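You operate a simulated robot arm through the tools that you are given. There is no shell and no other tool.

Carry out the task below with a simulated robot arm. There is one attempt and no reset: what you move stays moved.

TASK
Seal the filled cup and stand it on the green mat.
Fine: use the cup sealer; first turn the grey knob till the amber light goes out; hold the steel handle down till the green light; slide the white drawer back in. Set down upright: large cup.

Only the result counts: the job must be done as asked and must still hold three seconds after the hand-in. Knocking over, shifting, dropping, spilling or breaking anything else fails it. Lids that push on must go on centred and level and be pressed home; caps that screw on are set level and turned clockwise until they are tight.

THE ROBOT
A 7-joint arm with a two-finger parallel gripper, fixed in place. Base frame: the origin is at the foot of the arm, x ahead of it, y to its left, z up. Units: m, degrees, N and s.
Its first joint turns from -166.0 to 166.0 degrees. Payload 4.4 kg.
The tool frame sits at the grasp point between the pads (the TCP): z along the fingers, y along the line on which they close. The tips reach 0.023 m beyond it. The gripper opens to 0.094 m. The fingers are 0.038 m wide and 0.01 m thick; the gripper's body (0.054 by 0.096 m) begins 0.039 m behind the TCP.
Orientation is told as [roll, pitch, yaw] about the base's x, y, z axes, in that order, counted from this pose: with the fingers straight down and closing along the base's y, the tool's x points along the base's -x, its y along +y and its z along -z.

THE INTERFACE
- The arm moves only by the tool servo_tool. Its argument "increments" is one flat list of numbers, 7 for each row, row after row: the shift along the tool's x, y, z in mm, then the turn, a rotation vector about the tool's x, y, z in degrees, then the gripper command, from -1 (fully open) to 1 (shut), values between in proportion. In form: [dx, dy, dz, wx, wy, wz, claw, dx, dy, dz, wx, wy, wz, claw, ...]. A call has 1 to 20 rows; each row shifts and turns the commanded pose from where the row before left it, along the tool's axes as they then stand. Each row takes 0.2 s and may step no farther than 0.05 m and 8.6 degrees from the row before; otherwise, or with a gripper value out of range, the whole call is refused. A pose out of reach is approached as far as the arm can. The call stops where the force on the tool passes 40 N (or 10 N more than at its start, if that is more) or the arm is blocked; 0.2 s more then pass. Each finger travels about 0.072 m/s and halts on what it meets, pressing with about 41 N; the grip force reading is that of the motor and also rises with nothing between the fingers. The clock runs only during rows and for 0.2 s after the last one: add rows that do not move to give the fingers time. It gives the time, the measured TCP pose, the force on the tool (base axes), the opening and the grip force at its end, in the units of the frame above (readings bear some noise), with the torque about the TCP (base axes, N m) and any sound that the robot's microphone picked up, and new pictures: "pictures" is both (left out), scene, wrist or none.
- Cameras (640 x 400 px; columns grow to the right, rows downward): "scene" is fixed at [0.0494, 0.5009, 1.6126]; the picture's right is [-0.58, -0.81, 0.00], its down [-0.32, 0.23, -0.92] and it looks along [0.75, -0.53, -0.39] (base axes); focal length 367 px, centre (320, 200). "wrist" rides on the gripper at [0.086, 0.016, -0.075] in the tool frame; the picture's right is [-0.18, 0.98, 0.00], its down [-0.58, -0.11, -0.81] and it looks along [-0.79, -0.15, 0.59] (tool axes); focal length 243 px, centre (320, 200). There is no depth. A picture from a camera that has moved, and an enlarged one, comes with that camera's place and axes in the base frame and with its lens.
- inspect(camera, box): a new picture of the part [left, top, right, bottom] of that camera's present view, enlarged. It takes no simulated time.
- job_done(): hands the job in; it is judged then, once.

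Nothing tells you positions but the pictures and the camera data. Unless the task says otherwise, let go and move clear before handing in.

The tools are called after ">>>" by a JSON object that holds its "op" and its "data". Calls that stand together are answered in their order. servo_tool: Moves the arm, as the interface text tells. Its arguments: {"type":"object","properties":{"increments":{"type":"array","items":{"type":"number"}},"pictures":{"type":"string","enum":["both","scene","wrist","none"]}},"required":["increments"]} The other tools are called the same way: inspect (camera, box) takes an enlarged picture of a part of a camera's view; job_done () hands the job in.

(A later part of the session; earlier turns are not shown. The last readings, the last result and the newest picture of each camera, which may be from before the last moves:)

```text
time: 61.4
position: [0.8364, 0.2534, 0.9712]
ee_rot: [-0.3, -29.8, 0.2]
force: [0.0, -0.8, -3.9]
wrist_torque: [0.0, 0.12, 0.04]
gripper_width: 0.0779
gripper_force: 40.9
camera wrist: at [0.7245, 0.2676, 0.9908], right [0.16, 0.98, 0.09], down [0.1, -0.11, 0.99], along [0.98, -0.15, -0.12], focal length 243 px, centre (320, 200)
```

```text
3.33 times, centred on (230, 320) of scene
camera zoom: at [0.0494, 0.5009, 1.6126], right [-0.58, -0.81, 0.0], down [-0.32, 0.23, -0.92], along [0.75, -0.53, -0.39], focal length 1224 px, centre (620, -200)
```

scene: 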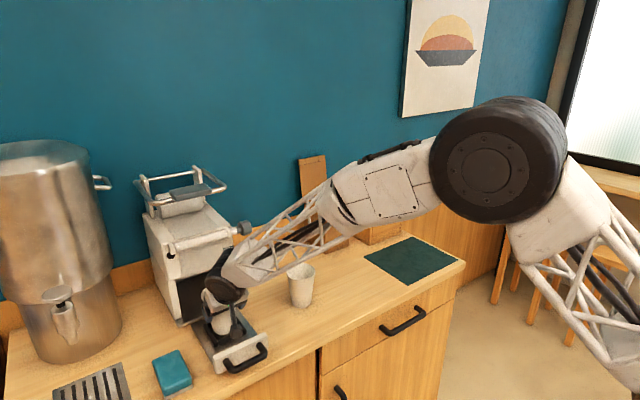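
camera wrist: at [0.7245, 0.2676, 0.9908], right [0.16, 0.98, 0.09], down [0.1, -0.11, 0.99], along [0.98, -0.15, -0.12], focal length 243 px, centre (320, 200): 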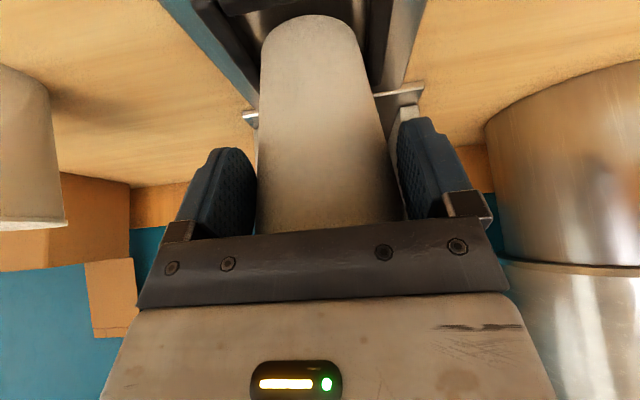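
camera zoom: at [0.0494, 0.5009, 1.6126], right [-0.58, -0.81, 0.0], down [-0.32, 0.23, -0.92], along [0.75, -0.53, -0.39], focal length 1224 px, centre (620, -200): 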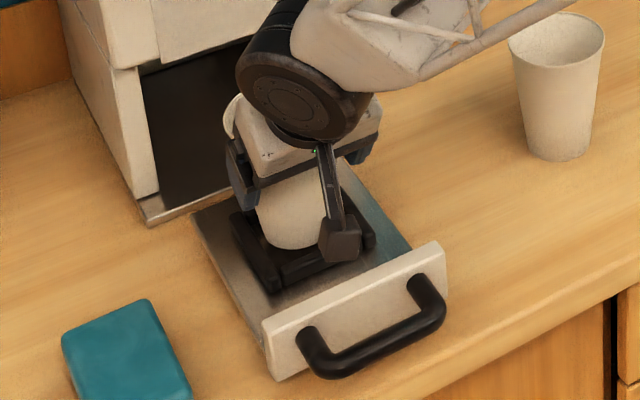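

The base is centred over the nest. I'll lower in small steps until I feel the floor.

>>> {"op": "servo_tool", "data": {"increments": [2, 0, 3.46, 0, 0, 0, 1, 2, 0, 3.46, 0, 0, 0, 1, 2, 0, 3.46, 0, 0, 0, 1, 0, 0, 0, 0, 0, 0, 1], "pictures": "none"}}

>>> {"op": "inspect", "data": {"camera": "wrist", "box": [200, 0, 440, 150]}}

>>> {"op": "inspect", "data": {"camera": "scene", "box": [190, 290, 270, 360]}}

```text
time: 62.4
position: [0.8356, 0.2527, 0.9593]
ee_rot: [-0.2, -29.8, 0.2]
force: [-0.1, 1.1, 2.4]
wrist_torque: [0.17, -0.05, 0.05]
gripper_width: 0.0781
gripper_force: 41.0
```

```text
2.67 times, centred on (320, 75) of wrist
camera zoom: at [0.7243, 0.2673, 0.9795], right [0.16, 0.98, 0.09], down [0.1, -0.11, 0.99], along [0.98, -0.15, -0.12], focal length 647 px, centre (320, 533)
```

zoom: 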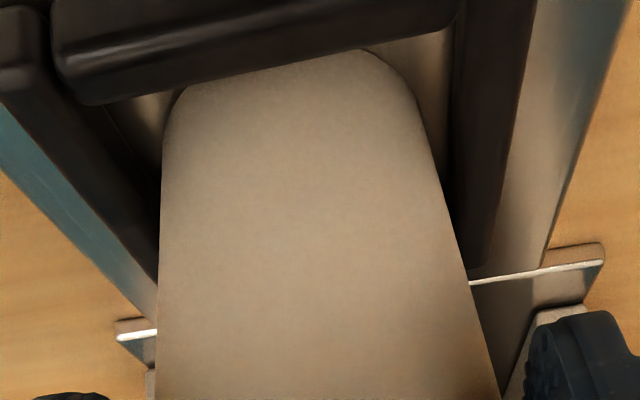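

```text
5.71 times, centred on (230, 325) of scene
camera zoom: at [0.0494, 0.5009, 1.6126], right [-0.58, -0.81, 0.0], down [-0.32, 0.23, -0.92], along [0.75, -0.53, -0.39], focal length 2099 px, centre (834, -514)
```

zoom: 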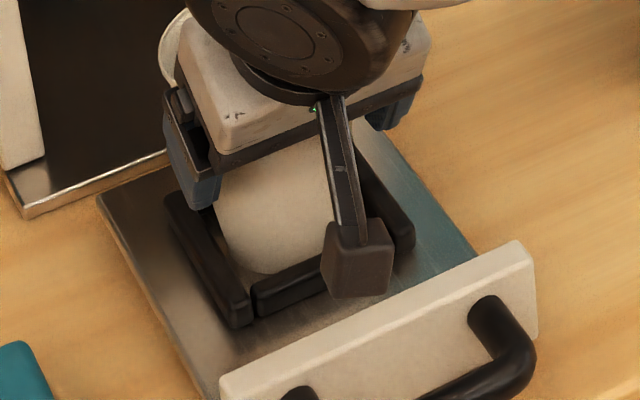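

I've made first contact, at a force change of about 6 N. The base seems to be inside the nest. I'll press 2 mm more to see whether it's seated.

>>> {"op": "servo_tool", "data": {"increments": [1, 0, 1.73, 0, 0, 0, 1, 0, 0, 0, 0, 0, 0, 1], "pictures": "none"}}

>>> {"op": "inspect", "data": {"camera": "scene", "box": [190, 290, 270, 360]}}

>>> {"op": "inspect", "data": {"camera": "wrist", "box": [200, 0, 440, 150]}}

```text
time: 63.0
position: [0.8362, 0.252, 0.9582]
ee_rot: [0.0, -29.9, 0.2]
force: [0.2, -0.7, 19.7]
wrist_torque: [0.45, -0.63, -0.02]
gripper_width: 0.0776
gripper_force: 41.2
```

```text
5.71 times, centred on (230, 325) of scene
camera zoom: at [0.0494, 0.5009, 1.6126], right [-0.58, -0.81, 0.0], down [-0.32, 0.23, -0.92], along [0.75, -0.53, -0.39], focal length 2099 px, centre (834, -514)
```

zoom: 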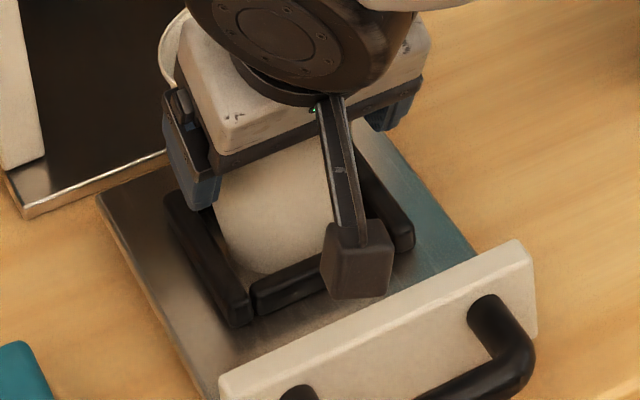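

```text
2.67 times, centred on (320, 75) of wrist
camera zoom: at [0.7246, 0.2673, 0.9787], right [0.16, 0.98, 0.09], down [0.1, -0.11, 0.99], along [0.98, -0.15, -0.12], focal length 647 px, centre (320, 533)
```

zoom: 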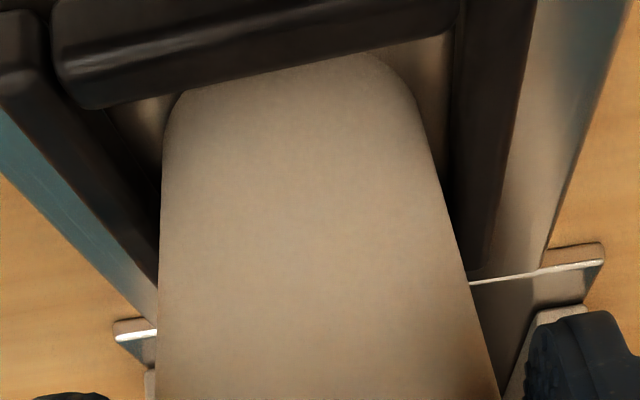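

Contact is firm. The torque suggests the support is slightly toward the far side, so I'll ease off, nudge the cup 3 mm back toward the robot and test the seating depth again.

>>> {"op": "servo_tool", "data": {"increments": [-1.5, 0, -2.6, 0, 0, 0, 1, 2.6, 0, -1.5, 0, 0, 0, 1, 0, 0, 0, 0, 0, 0, 1], "pictures": "none"}}

>>> {"op": "servo_tool", "data": {"increments": [1.5, 0, 2.6, 0, 0, 0, 1, 0, 0, 0, 0, 0, 0, 1], "pictures": "none"}}

>>> {"op": "inspect", "data": {"camera": "wrist", "box": [200, 0, 440, 150]}}

```text
time: 63.8
position: [0.8331, 0.2522, 0.9585]
ee_rot: [-0.2, -29.7, 0.2]
force: [1.0, 0.8, -2.8]
wrist_torque: [0.04, 0.11, 0.01]
gripper_width: 0.0781
gripper_force: 41.3
```

```text
time: 64.4
position: [0.8336, 0.2514, 0.9578]
ee_rot: [-0.3, -29.9, 0.2]
force: [-0.1, -1.1, 9.5]
wrist_torque: [0.23, -0.3, -0.04]
gripper_width: 0.0777
gripper_force: 40.5
```

```text
2.67 times, centred on (320, 75) of wrist
camera zoom: at [0.7215, 0.2668, 0.9789], right [0.16, 0.98, 0.09], down [0.1, -0.11, 0.99], along [0.98, -0.15, -0.12], focal length 647 px, centre (320, 533)
```

zoom: 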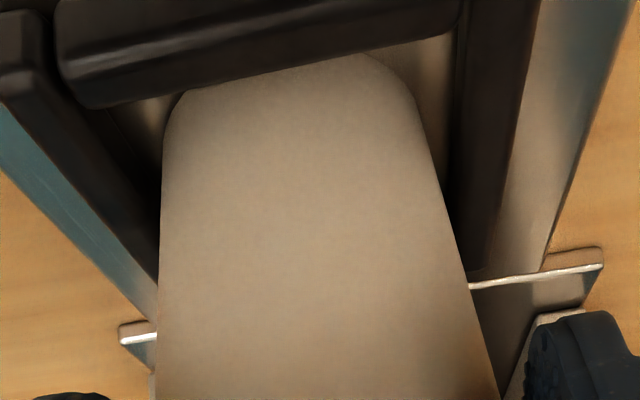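

The contact height is the same and there's no side load, so it's resting on the nest floor. I'll open the gripper.

>>> {"op": "servo_tool", "data": {"increments": [-0.4, 0, -0.7, 0, 0, 0, 0.5, 0, 0, 0, 0, 0, 0, -0.7, 0, 0, 0, 0, 0, 0, -0.8, 0, 0, 0, 0, 0, 0, -1, 0, 0, 0, 0, 0, 0, -1]}}

>>> {"op": "inspect", "data": {"camera": "wrist", "box": [140, 0, 520, 240]}}

>>> {"op": "inspect", "data": {"camera": "scene", "box": [190, 270, 270, 360]}}

```text
time: 65.6
position: [0.832, 0.2522, 0.9578]
ee_rot: [-0.2, -29.8, 0.2]
force: [0.4, 0.0, 0.1]
wrist_torque: [-0.02, 0.01, -0.02]
gripper_width: 0.0939
gripper_force: 0.1
camera wrist: at [0.7211, 0.2673, 0.9783], right [0.16, 0.98, 0.09], down [0.1, -0.11, 0.99], along [0.98, -0.15, -0.12], focal length 243 px, centre (320, 200)
```

scene: 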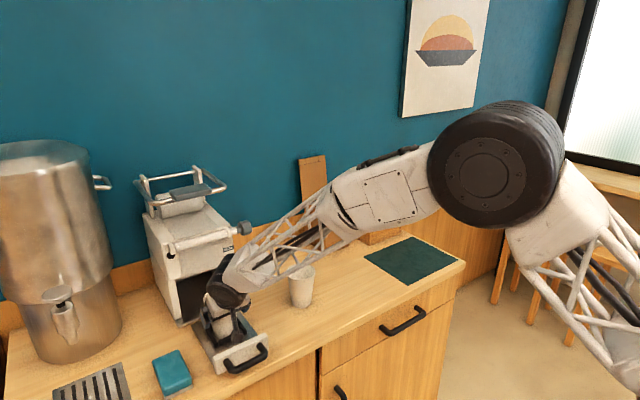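
wrist: 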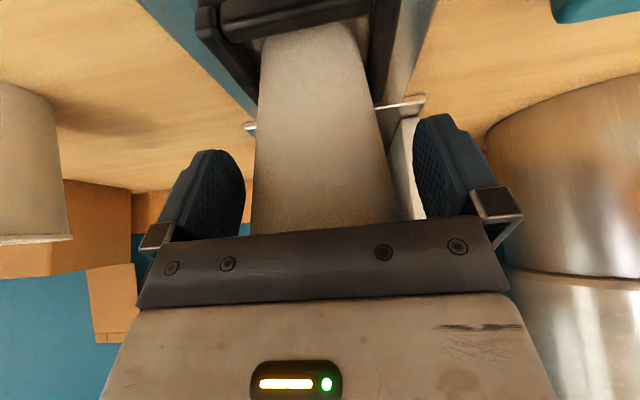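

```text
1.67 times, centred on (330, 120) of wrist
camera zoom: at [0.7211, 0.2673, 0.9783], right [0.16, 0.98, 0.09], down [0.1, -0.11, 0.99], along [0.98, -0.15, -0.12], focal length 404 px, centre (303, 333)
```

zoom: 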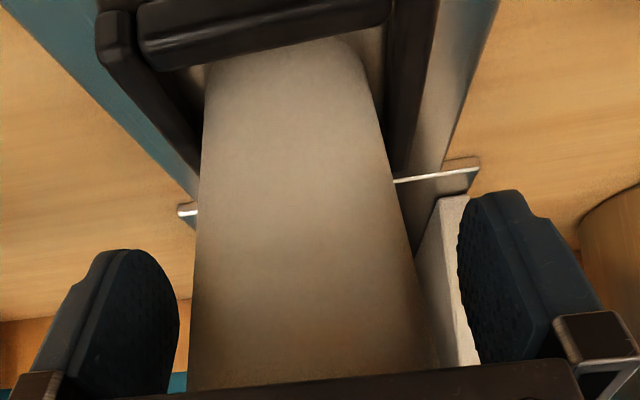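

```text
4.44 times, centred on (230, 315) of scene
camera zoom: at [0.0494, 0.5009, 1.6126], right [-0.58, -0.81, 0.0], down [-0.32, 0.23, -0.92], along [0.75, -0.53, -0.39], focal length 1632 px, centre (720, -311)
```

zoom: 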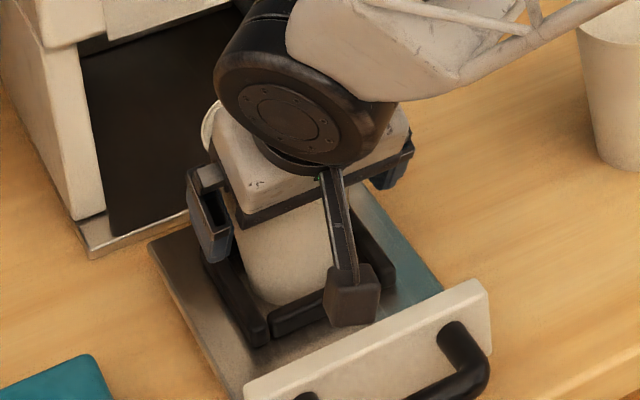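

Released. I'll back out along the tool axis.

>>> {"op": "servo_tool", "data": {"increments": [0, 0, -10, 0, 0, 0, -1, 0, 0, -15, 0, 0, 0, -1, 0, 0, -25, 0, 0, 0, -1, 0, 0, -35, 0, 0, 0, -1, 0, 0, -45, 0, 0, 0, -1, 0, 0, -45, 0, 0, 0, -1, 0, 0, -30, 0, 0, 0, -1, 0, 0, 0, 0, 0, 0, -1]}}

>>> {"op": "inspect", "data": {"camera": "wrist", "box": [200, 0, 440, 200]}}

>>> {"op": "inspect", "data": {"camera": "scene", "box": [190, 270, 290, 380]}}

```text
time: 67.4
position: [0.7314, 0.2553, 1.1348]
ee_rot: [-0.2, -29.8, 0.2]
force: [-0.1, -0.5, -0.1]
wrist_torque: [0.0, 0.03, 0.0]
gripper_width: 0.0939
gripper_force: 0.0
camera wrist: at [0.6186, 0.2702, 1.1565], right [0.16, 0.98, 0.09], down [0.1, -0.11, 0.99], along [0.98, -0.15, -0.12], focal length 243 px, centre (320, 200)
```

scene: 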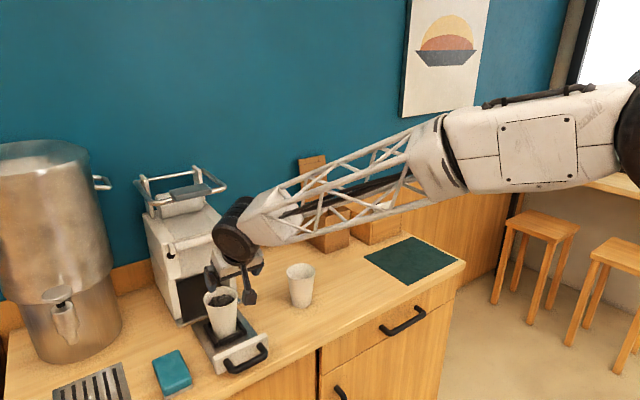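
wrist: 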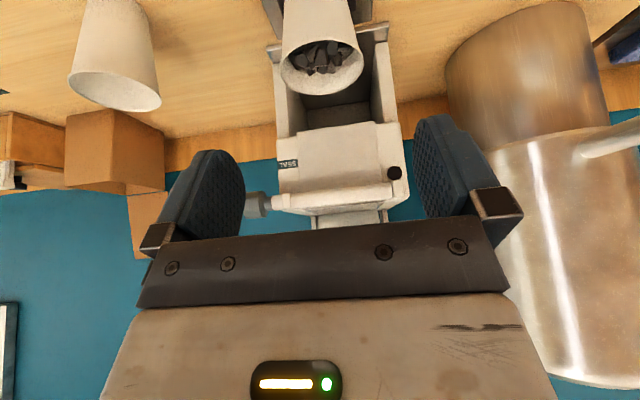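

```text
2.00 times, centred on (320, 100) of wrist
camera zoom: at [0.6186, 0.2702, 1.1565], right [0.16, 0.98, 0.09], down [0.1, -0.11, 0.99], along [0.98, -0.15, -0.12], focal length 485 px, centre (320, 400)
```

zoom: 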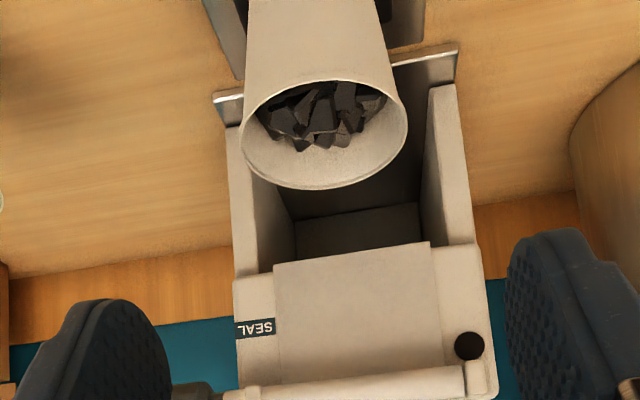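

```text
3.64 times, centred on (240, 325) of scene
camera zoom: at [0.0494, 0.5009, 1.6126], right [-0.58, -0.81, 0.0], down [-0.32, 0.23, -0.92], along [0.75, -0.53, -0.39], focal length 1336 px, centre (611, -254)
```

zoom: 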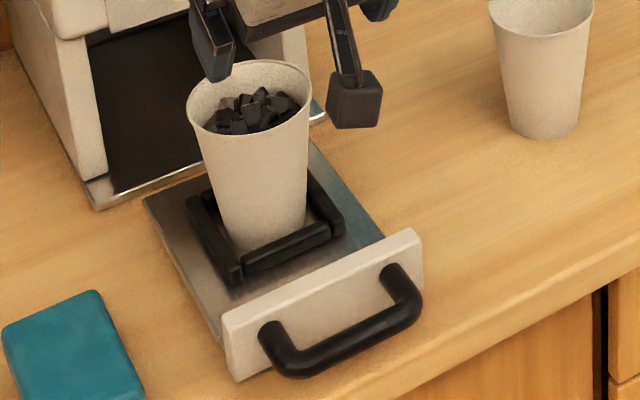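

The cup stands upright in the nest. Next I'll close the gripper, come down in front of the drawer bar and push the drawer in.

>>> {"op": "servo_tool", "data": {"increments": [0, 0, 0, 0, 5, 0, 1, 0, 0, 0, 0, 5, 0, 1, 41, -1, -15, 0, 0, 0, 1, 41, -1, -15, 0, 0, 0, 1, 41, -1, -15, 0, 0, 0, 1, 10.8, 0, 39, 0, 0, 0, 1, 10.8, 0, 39, 0, 0, 0, 1, 10.8, 0, 39, 0, 0, 0, 1, 10.8, 0, 39, 0, 0, 0, 1, 10.8, 0, 39, 0, 0, 0, 1, 5, 0, 19, 0, 0, 0, 1, 0, 0, 0, 0, 0, 0, 1]}}

>>> {"op": "inspect", "data": {"camera": "scene", "box": [190, 270, 290, 380]}}

```text
time: 70.0
position: [0.6164, 0.2475, 0.914]
ee_rot: [-0.2, -19.8, 0.2]
force: [0.6, -0.8, 0.6]
wrist_torque: [-0.01, -0.01, 0.02]
gripper_width: 0.0001
gripper_force: 41.1
camera wrist: at [0.5098, 0.2627, 0.9542], right [0.17, 0.98, 0.06], down [0.27, -0.11, 0.96], along [0.95, -0.15, -0.29], focal length 243 px, centre (320, 200)
```

scene: 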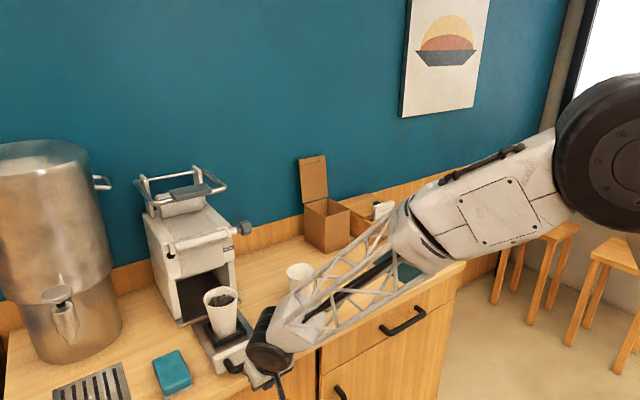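
wrist: 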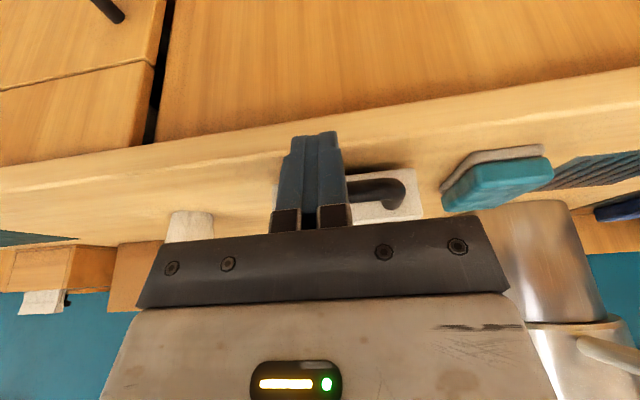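

```text
3.64 times, centred on (240, 325) of scene
camera zoom: at [0.0494, 0.5009, 1.6126], right [-0.58, -0.81, 0.0], down [-0.32, 0.23, -0.92], along [0.75, -0.53, -0.39], focal length 1336 px, centre (611, -254)
```

zoom: 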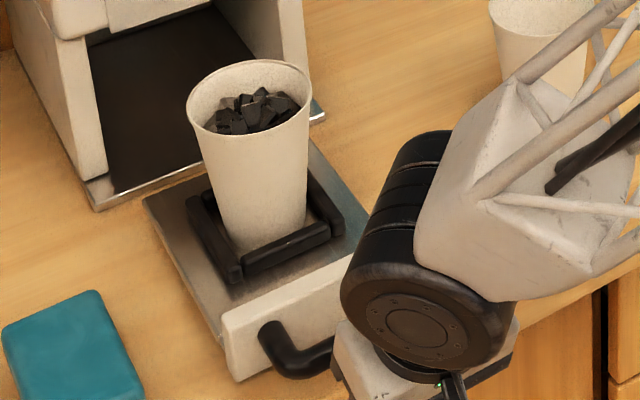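

Fingers are closed in front of the bar, centred in y. I'll lower 20 mm, then advance into contact and start pushing.

>>> {"op": "servo_tool", "data": {"increments": [6.8, 0, 18.8, 0, 0, 0, 1, -14, 0, 5.1, 0, 0, 0, 1, -14, 0, 5.1, 0, 0, 0, 1, -9.4, 0, 3.4, 0, 0, 0, 1, -7.5, 0, 2.7, 0, 0, 0, 1, -7.5, 0, 2.7, 0, 0, 0, 1, -7.5, 0, 2.7, 0, 0, 0, 1, -7.5, 0, 2.7, 0, 0, 0, 1, -7.5, 0, 2.7, 0, 0, 0, 1]}}

>>> {"op": "inspect", "data": {"camera": "scene", "box": [190, 270, 290, 380]}}

```text
time: 72.0
position: [0.6974, 0.2488, 0.8955]
ee_rot: [-0.2, -19.8, 0.2]
force: [-0.4, -0.8, -1.0]
wrist_torque: [-0.01, 0.02, 0.0]
gripper_width: 0.0001
gripper_force: 40.8
camera wrist: at [0.5912, 0.2643, 0.9352], right [0.17, 0.98, 0.06], down [0.27, -0.11, 0.96], along [0.95, -0.15, -0.29], focal length 243 px, centre (320, 200)
```

scene: 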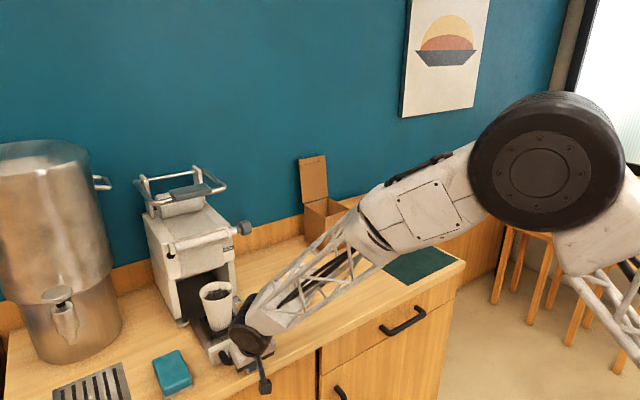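
wrist: 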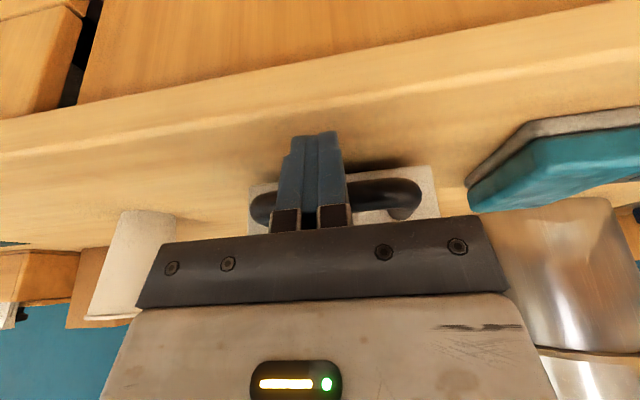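

```text
3.64 times, centred on (240, 325) of scene
camera zoom: at [0.0494, 0.5009, 1.6126], right [-0.58, -0.81, 0.0], down [-0.32, 0.23, -0.92], along [0.75, -0.53, -0.39], focal length 1336 px, centre (611, -254)
```

zoom: 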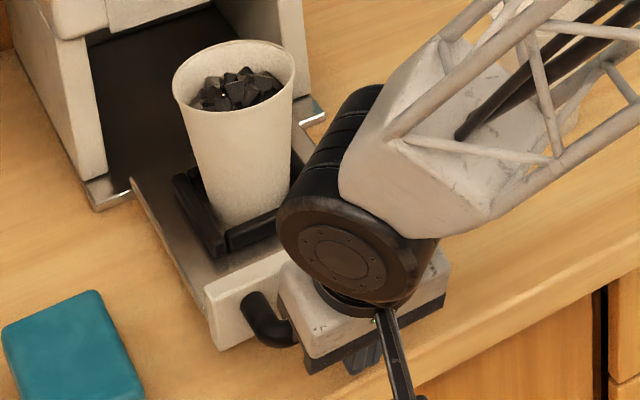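

The drawer is sliding in smoothly. I'll push 45 mm more, then check the cup's clearance under the head before it enters.

>>> {"op": "servo_tool", "data": {"increments": [-8.5, 0, 3.1, 0, 0, 0, 1, -8.5, 0, 3.1, 0, 0, 0, 1, -8.5, 0, 3.1, 0, 0, 0, 1, -8.5, 0, 3.1, 0, 0, 0, 1, -8.5, 0, 3.1, 0, 0, 0, 1]}}

>>> {"op": "inspect", "data": {"camera": "scene", "box": [150, 220, 290, 360]}}

```text
time: 73.2
position: [0.7417, 0.249, 0.895]
ee_rot: [-0.1, -19.9, 0.2]
force: [0.2, -0.2, -0.3]
wrist_torque: [0.02, 0.04, -0.02]
gripper_width: 0.0002
gripper_force: 40.6
camera wrist: at [0.6359, 0.2649, 0.9349], right [0.17, 0.98, 0.06], down [0.27, -0.11, 0.96], along [0.95, -0.15, -0.29], focal length 243 px, centre (320, 200)
```

scene: 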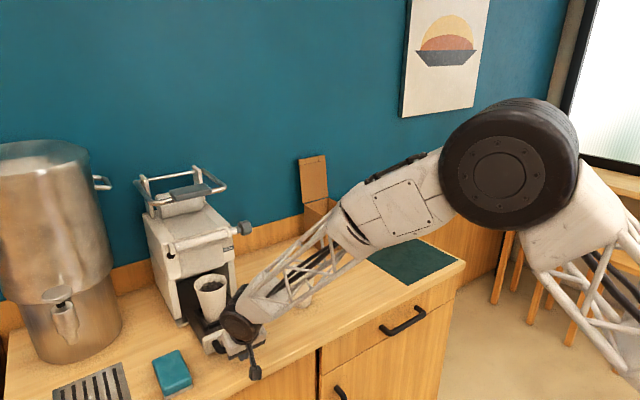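
wrist: 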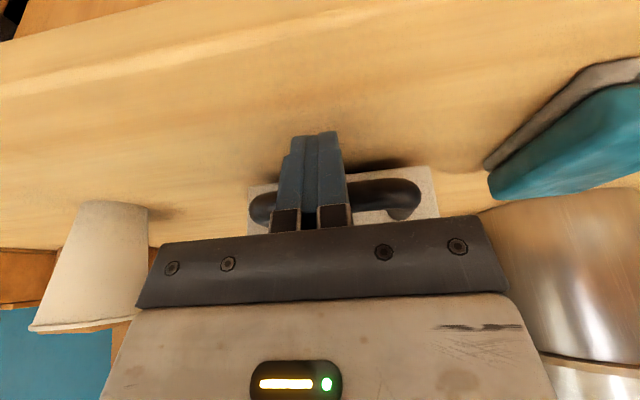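

```text
2.86 times, centred on (220, 290) of scene
camera zoom: at [0.0494, 0.5009, 1.6126], right [-0.58, -0.81, 0.0], down [-0.32, 0.23, -0.92], along [0.75, -0.53, -0.39], focal length 1049 px, centre (606, -57)
```

zoom: 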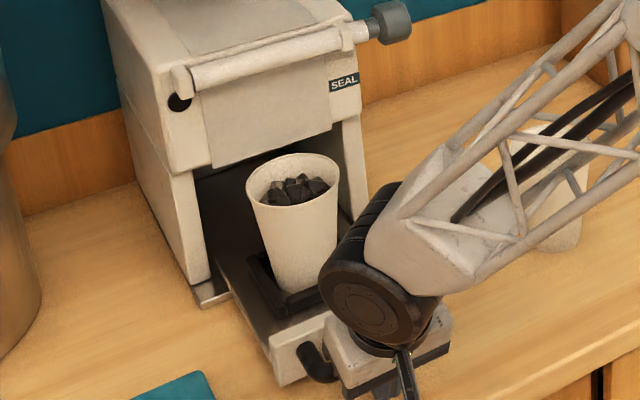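

The clearance looks small but positive (rim about 0.99, panel bottom about 1.00). I'll push slowly and watch the entry.

>>> {"op": "servo_tool", "data": {"increments": [-4.7, 0, 1.7, 0, 0, 0, 1, -4.7, 0, 1.7, 0, 0, 0, 1, -4.7, 0, 1.7, 0, 0, 0, 1, -4.7, 0, 1.7, 0, 0, 0, 1, -4.7, 0, 1.7, 0, 0, 0, 1, -4.7, 0, 1.7, 0, 0, 0, 1], "pictures": "none"}}

>>> {"op": "inspect", "data": {"camera": "scene", "box": [150, 220, 290, 360]}}

```text
time: 74.6
position: [0.7718, 0.2487, 0.8927]
ee_rot: [-0.2, -19.7, 0.1]
force: [-0.4, -0.1, -0.9]
wrist_torque: [-0.02, 0.05, 0.0]
gripper_width: 0.0
gripper_force: 40.8
```

```text
2.86 times, centred on (220, 290) of scene
camera zoom: at [0.0494, 0.5009, 1.6126], right [-0.58, -0.81, 0.0], down [-0.32, 0.23, -0.92], along [0.75, -0.53, -0.39], focal length 1049 px, centre (606, -57)
```

zoom: 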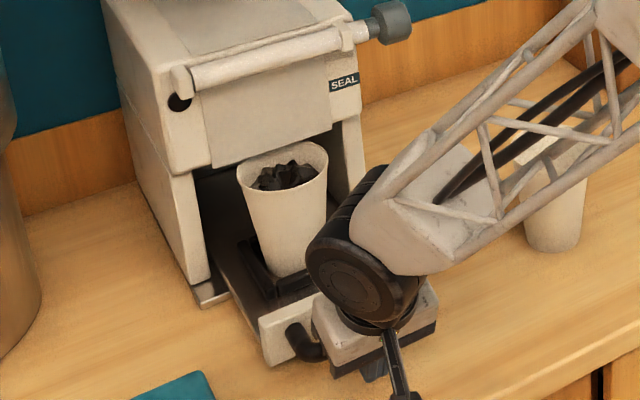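

>>> {"op": "servo_tool", "data": {"increments": [-4.7, 0, 1.7, 0, 0, 0, 1, -4.7, 0, 1.7, 0, 0, 0, 1, -4.7, 0, 1.7, 0, 0, 0, 1], "pictures": "none"}}

>>> {"op": "inspect", "data": {"camera": "scene", "box": [180, 235, 260, 335]}}

```text
time: 75.4
position: [0.7872, 0.2471, 0.8949]
ee_rot: [-0.2, -19.8, 0.2]
force: [0.0, -0.4, 0.2]
wrist_torque: [0.04, 0.01, -0.02]
gripper_width: 0.0
gripper_force: 40.6
```

```text
4.00 times, centred on (220, 285) of scene
camera zoom: at [0.0494, 0.5009, 1.6126], right [-0.58, -0.81, 0.0], down [-0.32, 0.23, -0.92], along [0.75, -0.53, -0.39], focal length 1469 px, centre (720, -140)
```

zoom: 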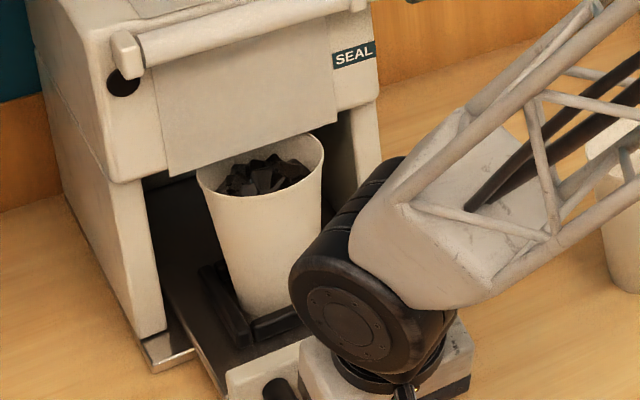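

The cup passes under the panel with no force. I'll continue pushing toward home.

>>> {"op": "servo_tool", "data": {"increments": [-7.5, 0, 2.7, 0, 0, 0, 1, -7.5, 0, 2.7, 0, 0, 0, 1, -7.5, 0, 2.7, 0, 0, 0, 1, -7.5, 0, 2.7, 0, 0, 0, 1, -7.5, 0, 2.7, 0, 0, 0, 1, -7.5, 0, 2.7, 0, 0, 0, 1, -7.5, 0, 2.7, 0, 0, 0, 1, -7.5, 0, 2.7, 0, 0, 0, 1]}}

>>> {"op": "inspect", "data": {"camera": "scene", "box": [140, 220, 280, 335]}}

```text
time: 77.2
position: [0.8507, 0.2485, 0.8954]
ee_rot: [-0.3, -19.7, 0.3]
force: [0.0, 0.6, 0.1]
wrist_torque: [0.02, -0.02, 0.02]
gripper_width: 0.0
gripper_force: 41.1
camera wrist: at [0.7444, 0.2636, 0.9352], right [0.17, 0.98, 0.06], down [0.27, -0.11, 0.96], along [0.95, -0.15, -0.29], focal length 243 px, centre (320, 200)
```

scene: 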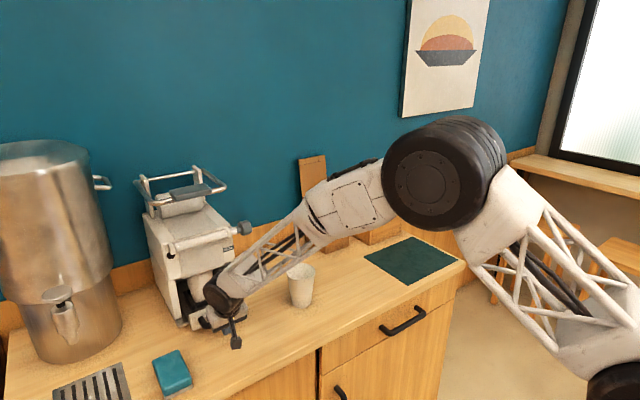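
wrist: 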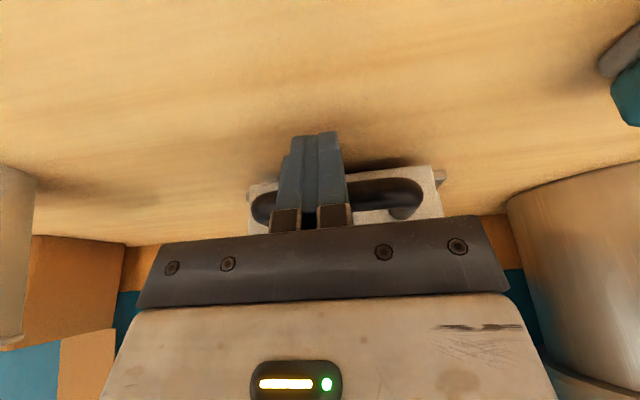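

```text
3.48 times, centred on (210, 278) of scene
camera zoom: at [0.0494, 0.5009, 1.6126], right [-0.58, -0.81, 0.0], down [-0.32, 0.23, -0.92], along [0.75, -0.53, -0.39], focal length 1278 px, centre (703, -70)
```

zoom: 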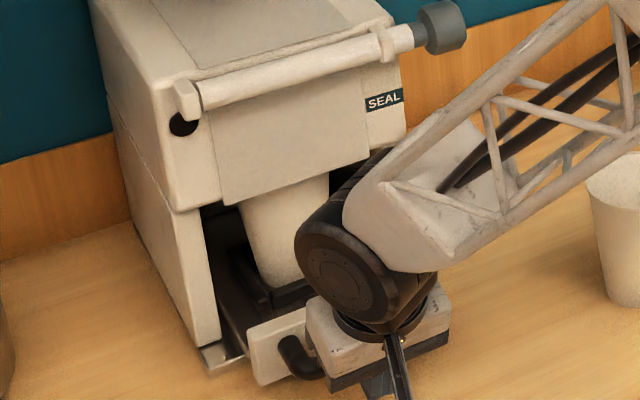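

>>> {"op": "servo_tool", "data": {"increments": [-7.5, 0, 2.7, 0, 0, 0, 1, -7.5, 0, 2.7, 0, 0, 0, 1, -7.5, 0, 2.7, 0, 0, 0, 1, -4.7, 0, 1.7, 0, 0, 0, 1, -4.7, 0, 1.7, 0, 0, 0, 1, -4.7, 0, 1.7, 0, 0, 0, 1, -4.7, 0, 1.7, 0, 0, 0, 1, -4.7, 0, 1.7, 0, 0, 0, 1]}}

>>> {"op": "inspect", "data": {"camera": "scene", "box": [140, 220, 280, 335]}}

```text
time: 78.9
position: [0.8948, 0.2493, 0.8926]
ee_rot: [-0.2, -19.5, 0.1]
force: [-1.6, 1.4, -2.3]
wrist_torque: [-0.01, 0.04, 0.02]
gripper_width: 0.0
gripper_force: 40.8
stopped in row 8: the force on the tool passed its limit at 60 N (the readings are from after the stop); the commanded pose is now the measured one
camera wrist: at [0.7879, 0.2642, 0.9335], right [0.17, 0.98, 0.06], down [0.28, -0.1, 0.95], along [0.94, -0.15, -0.29], focal length 243 px, centre (320, 200)
```

scene: 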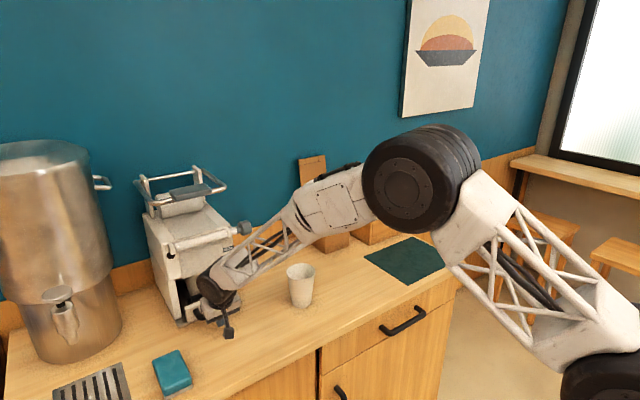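
wrist: 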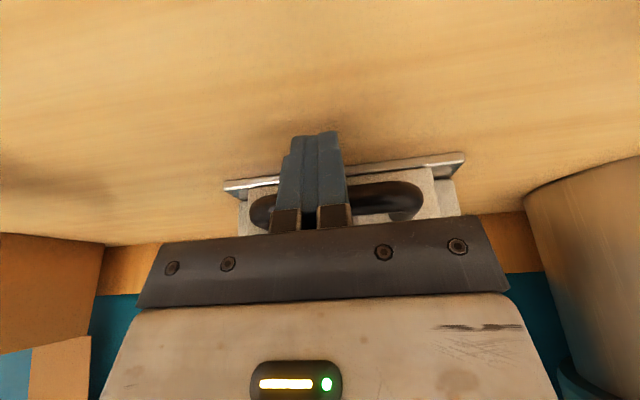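

```text
3.48 times, centred on (210, 278) of scene
camera zoom: at [0.0494, 0.5009, 1.6126], right [-0.58, -0.81, 0.0], down [-0.32, 0.23, -0.92], along [0.75, -0.53, -0.39], focal length 1278 px, centre (703, -70)
```

zoom: 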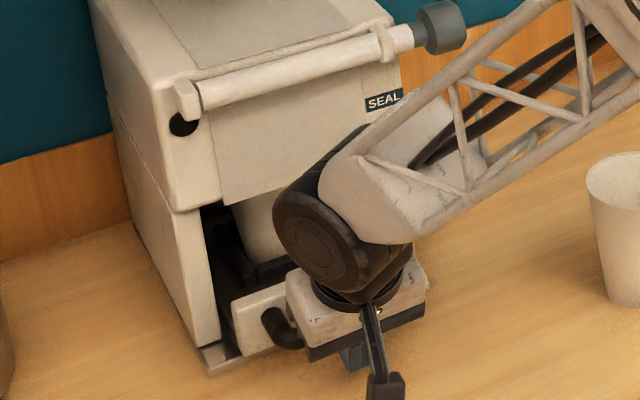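

The drawer is home at its end stop and the machine hasn't moved. I'll back away, rise and tilt the closed fingers 45° to reach the steel handle from above.

>>> {"op": "servo_tool", "data": {"increments": [37.6, 0, -13.7, 0, 0, 0, 1, 37.6, 0, -13.7, 0, 0, 0, 1, 37.6, 0, -13.7, 0, 0, 0, 1, -14.7, 0, -40.4, 0, 0, 0, 1, -14.7, 0, -40.4, 0, 0, 0, 1, -14.7, 0, -40.4, 0, 0, 0, 1, -14.7, 0, -40.4, 0, 0, 0, 1, -14.7, 0, -40.4, 0, 0, 0, 1, -14.7, 0, -40.4, 0, 0, 0, 1, -14.7, 0, -40.4, 0, 0, 0, 1, -14.7, 0, -40.4, 0, 0, 0, 1, -14.7, 0, -40.4, 0, 0, 0, 1, -14.7, 0, -40.4, 0, 0, 0, 1, 0, 0, 0, 0, -8.3, 0, 1, 0, 0, 0, 0, -8.3, 0, 1, 0, 0, 0, 0, -8.4, 0, 1, 0, 0, 0, 0, 0, 0, 1]}}

>>> {"op": "inspect", "data": {"camera": "wrist", "box": [200, 0, 480, 240]}}

>>> {"op": "inspect", "data": {"camera": "scene", "box": [130, 155, 290, 335]}}

```text
time: 82.5
position: [0.7798, 0.2494, 1.3252]
ee_rot: [-0.3, -44.6, 0.5]
force: [0.3, -0.1, 0.6]
wrist_torque: [0.02, 0.01, -0.03]
gripper_width: 0.0
gripper_force: 40.8
camera wrist: at [0.6656, 0.2657, 1.3171], right [0.13, 0.98, 0.13], down [-0.15, -0.11, 0.98], along [0.98, -0.15, 0.14], focal length 243 px, centre (320, 200)
```

scene: 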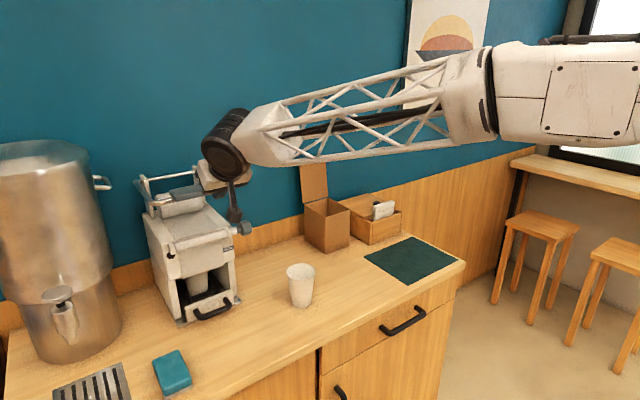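
wrist: 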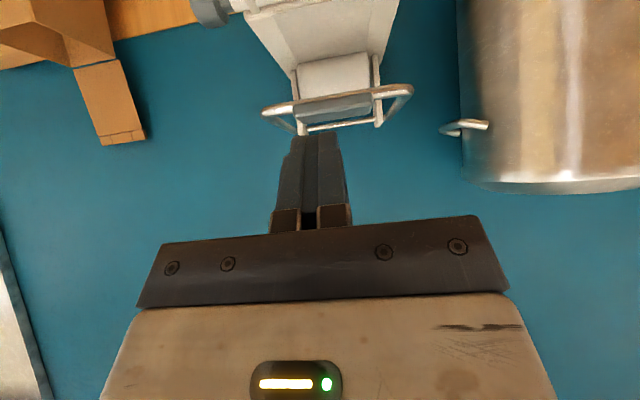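

```text
1.67 times, centred on (340, 120) of wrist
camera zoom: at [0.6656, 0.2657, 1.3171], right [0.13, 0.98, 0.13], down [-0.15, -0.11, 0.98], along [0.98, -0.15, 0.14], focal length 404 px, centre (287, 333)
```

zoom: 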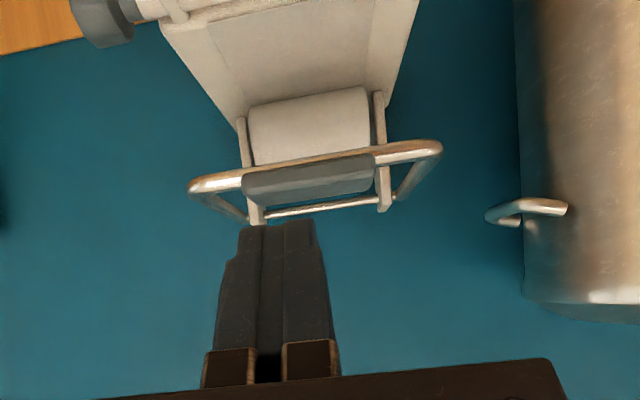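

```text
2.22 times, centred on (210, 245) of scene
camera zoom: at [0.0494, 0.5009, 1.6126], right [-0.58, -0.81, 0.0], down [-0.32, 0.23, -0.92], along [0.75, -0.53, -0.39], focal length 816 px, centre (564, 100)
```

zoom: 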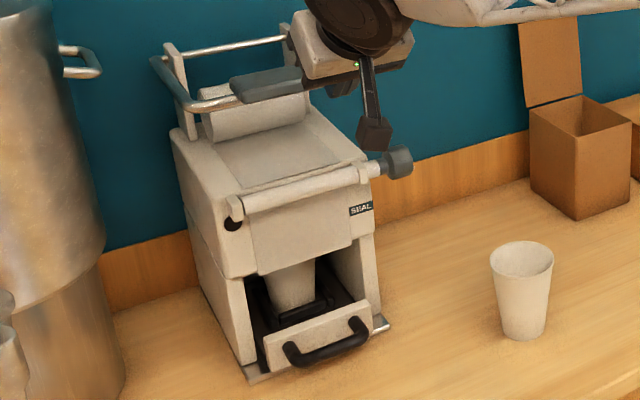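

The lever grip is at about (0.987, 0.25, 1.247). I'll move the closed fingertips to just above it.

>>> {"op": "servo_tool", "data": {"increments": [-27.1, 0, 30.9, 0, 0, 0, 1, -27.1, 0, 30.9, 0, 0, 0, 1, -27.1, 0, 30.9, 0, 0, 0, 1, -27.1, 0, 30.9, 0, 0, 0, 1, -27.1, 0, 30.9, 0, 0, 0, 1, 0, 0, 0, 0, 0, 0, 1]}}

>>> {"op": "inspect", "data": {"camera": "scene", "box": [130, 135, 270, 255]}}

```text
time: 83.9
position: [0.9833, 0.2468, 1.3089]
ee_rot: [-0.3, -44.5, 0.4]
force: [-0.3, -0.2, -0.2]
wrist_torque: [0.02, 0.02, 0.01]
gripper_width: 0.0
gripper_force: 41.1
camera wrist: at [0.8694, 0.2619, 1.3015], right [0.13, 0.98, 0.13], down [-0.15, -0.11, 0.98], along [0.98, -0.15, 0.13], focal length 243 px, centre (320, 200)
```

scene: 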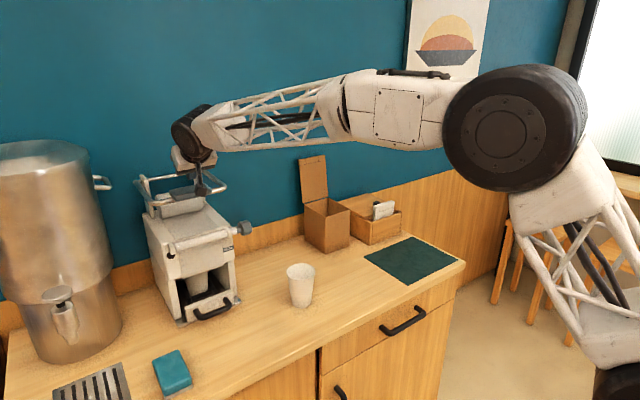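
wrist: 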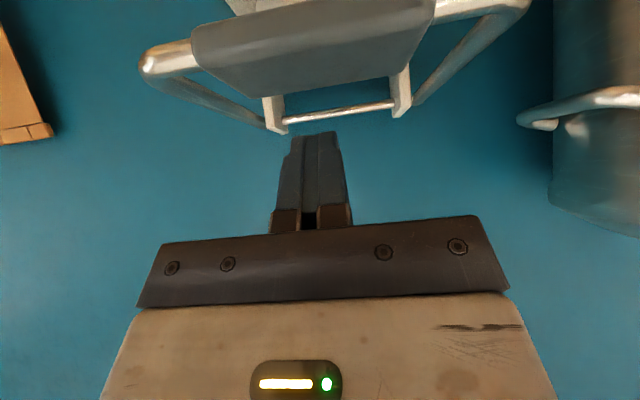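

```text
3.33 times, centred on (200, 195) of scene
camera zoom: at [0.0494, 0.5009, 1.6126], right [-0.58, -0.81, 0.0], down [-0.32, 0.23, -0.92], along [0.75, -0.53, -0.39], focal length 1224 px, centre (720, 217)
```

zoom: 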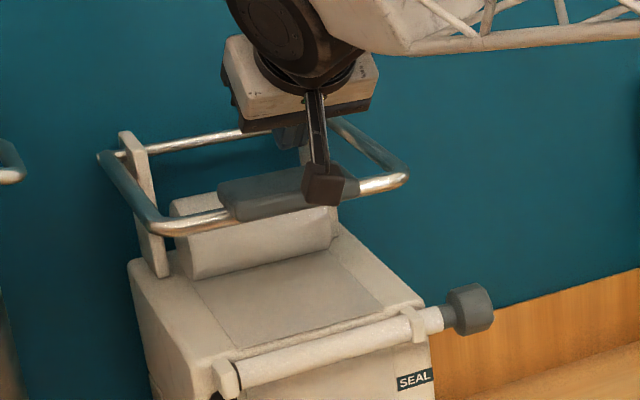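

The fingertips are above the grip centre, and I'll press down gently.

>>> {"op": "servo_tool", "data": {"increments": [3.5, 0, 3.55, 0, 0, 0, 1, 3.5, 0, 3.55, 0, 0, 0, 1, 3.5, 0, 3.55, 0, 0, 0, 1, 3.5, 0, 3.55, 0, 0, 0, 1, 3.5, 0, 3.55, 0, 0, 0, 1, 3.5, 0, 3.55, 0, 0, 0, 1, 3.5, 0, 3.55, 0, 0, 0, 1]}}

>>> {"op": "inspect", "data": {"camera": "scene", "box": [130, 135, 270, 255]}}

```text
time: 85.5
position: [0.9818, 0.2495, 1.2755]
ee_rot: [-0.2, -44.5, 0.4]
force: [-0.2, -0.5, 2.9]
wrist_torque: [-0.05, -0.02, 0.0]
gripper_width: 0.0001
gripper_force: 41.2
camera wrist: at [0.8688, 0.2642, 1.2669], right [0.13, 0.98, 0.12], down [-0.15, -0.1, 0.98], along [0.98, -0.15, 0.13], focal length 243 px, centre (320, 200)
```

scene: 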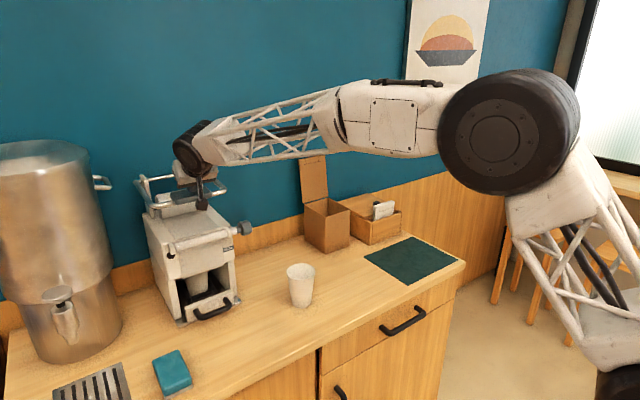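
wrist: 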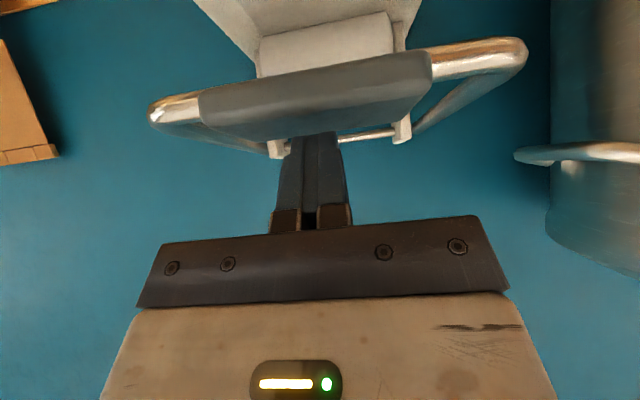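

```text
3.33 times, centred on (200, 195) of scene
camera zoom: at [0.0494, 0.5009, 1.6126], right [-0.58, -0.81, 0.0], down [-0.32, 0.23, -0.92], along [0.75, -0.53, -0.39], focal length 1224 px, centre (720, 217)
```

zoom: 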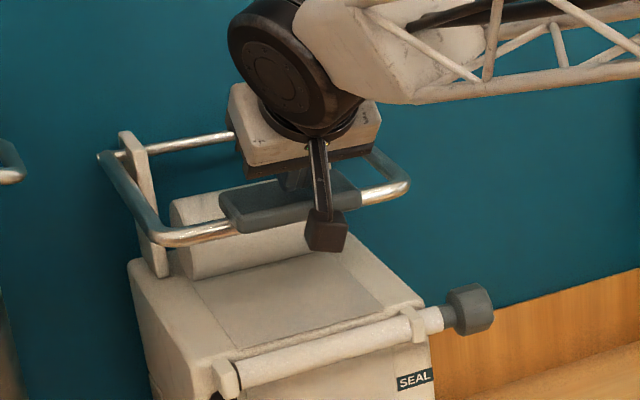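

The lever is following under light force. I'll continue down along its arc.

>>> {"op": "servo_tool", "data": {"increments": [3.3, 0, 3.7, 0, 0, 0, 1, 3.3, 0, 3.7, 0, 0, 0, 1, 3.3, 0, 3.7, 0, 0, 0, 1, 3.2, 0, 3.8, 0, 0, 0, 1, 3.2, 0, 3.8, 0, 0, 0, 1, 3.1, 0, 3.9, 0, 0, 0, 1, 3.1, 0, 3.9, 0, 0, 0, 1, 3, 0, 4, 0, 0, 0, 1]}}

>>> {"op": "inspect", "data": {"camera": "scene", "box": [130, 155, 270, 275]}}

```text
time: 87.3
position: [0.9853, 0.2513, 1.2353]
ee_rot: [-0.2, -44.5, 0.3]
force: [-3.6, -0.2, 4.1]
wrist_torque: [-0.01, 0.07, 0.04]
gripper_width: 0.0001
gripper_force: 41.5
camera wrist: at [0.8719, 0.2664, 1.2266], right [0.13, 0.98, 0.13], down [-0.15, -0.11, 0.98], along [0.98, -0.15, 0.13], focal length 243 px, centre (320, 200)
```

scene: 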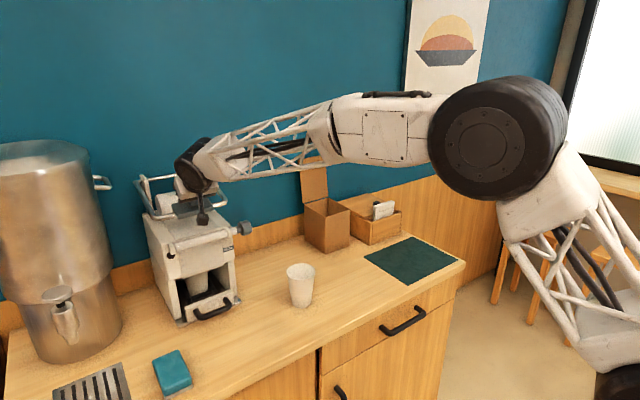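
wrist: 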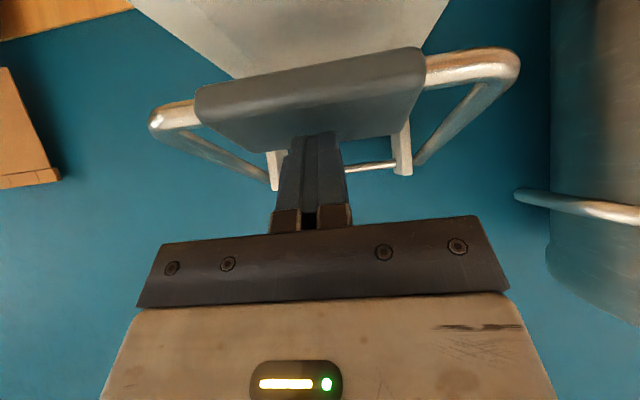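

```text
3.33 times, centred on (200, 215) of scene
camera zoom: at [0.0494, 0.5009, 1.6126], right [-0.58, -0.81, 0.0], down [-0.32, 0.23, -0.92], along [0.75, -0.53, -0.39], focal length 1224 px, centre (720, 150)
```

zoom: 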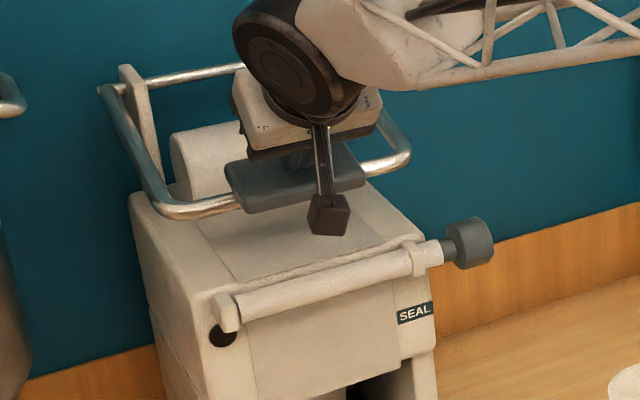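

>>> {"op": "servo_tool", "data": {"increments": [3.1, 0, 3.9, 0, 0, 0, 1, 3, 0, 4, 0, 0, 0, 1, 3, 0, 4, 0, 0, 0, 1, 2.9, 0, 4.1, 0, 0, 0, 1, 2.9, 0, 4.1, 0, 0, 0, 1, 2.8, 0, 4.2, 0, 0, 0, 1, 2.8, 0, 4.2, 0, 0, 0, 1, 2.8, 0, 4.2, 0, 0, 0, 1]}}

>>> {"op": "inspect", "data": {"camera": "scene", "box": [130, 155, 270, 275]}}

```text
time: 88.8
position: [0.9905, 0.2508, 1.2112]
ee_rot: [-0.1, -44.9, 0.3]
force: [0.7, 1.1, 7.6]
wrist_torque: [0.02, -0.05, 0.03]
gripper_width: 0.0
gripper_force: 41.1
stopped in row 7: the force on the tool passed its limit at 45 N (the readings are from after the stop); the commanded pose is now the measured one
camera wrist: at [0.8766, 0.2655, 1.2018], right [0.13, 0.98, 0.13], down [-0.16, -0.11, 0.98], along [0.98, -0.14, 0.14], focal length 243 px, centre (320, 200)
```

scene: 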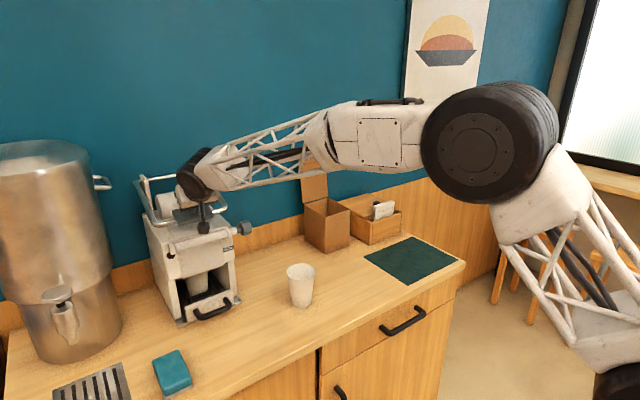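
wrist: 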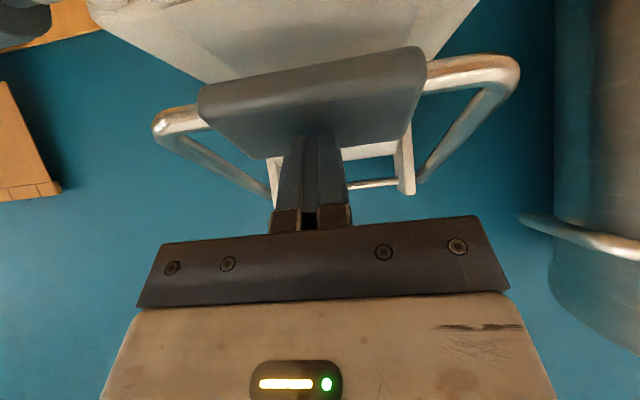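

```text
3.33 times, centred on (200, 215) of scene
camera zoom: at [0.0494, 0.5009, 1.6126], right [-0.58, -0.81, 0.0], down [-0.32, 0.23, -0.92], along [0.75, -0.53, -0.39], focal length 1224 px, centre (720, 150)
```

zoom: 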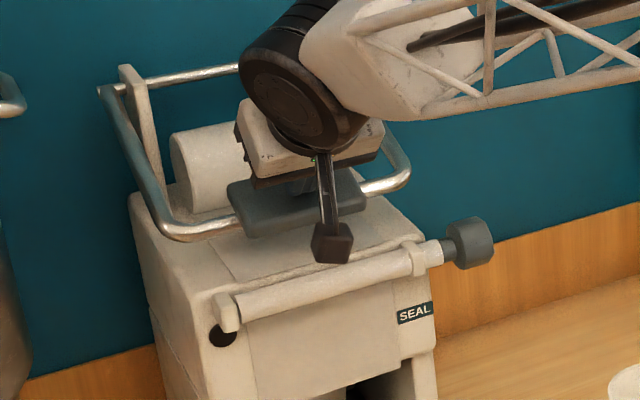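

There's resistance now, a 45 N peak. I'll press a bit further and hold while checking the light.

>>> {"op": "servo_tool", "data": {"increments": [1.4, 0, 1.45, 0, 0, 0, 1, 1.4, 0, 1.45, 0, 0, 0, 1, 1.4, 0, 1.45, 0, 0, 0, 1, 0, 0, 0, 0, 0, 0, 1, 0, 0, 0, 0, 0, 0, 1, 0, 0, 0, 0, 0, 0, 1, 0, 0, 0, 0, 0, 0, 1, 0, 0, 0, 0, 0, 0, 1], "pictures": "none"}}

>>> {"op": "inspect", "data": {"camera": "scene", "box": [130, 175, 270, 295]}}

```text
time: 89.6
position: [0.9911, 0.251, 1.2105]
ee_rot: [-0.2, -45.3, 0.2]
force: [-1.0, -0.8, 7.9]
wrist_torque: [0.0, -0.03, -0.05]
gripper_width: 0.0
gripper_force: 41.6
stopped in row 3: the force on the tool passed its limit at 44 N (the readings are from after the stop); the commanded pose is now the measured one
```

```text
3.33 times, centred on (200, 235) of scene
camera zoom: at [0.0494, 0.5009, 1.6126], right [-0.58, -0.81, 0.0], down [-0.32, 0.23, -0.92], along [0.75, -0.53, -0.39], focal length 1224 px, centre (720, 83)
```

zoom: 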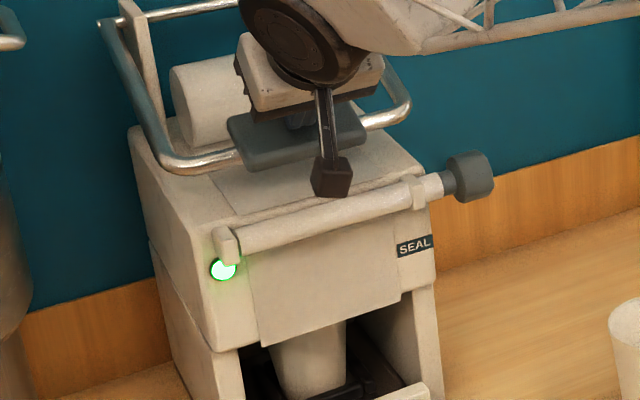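

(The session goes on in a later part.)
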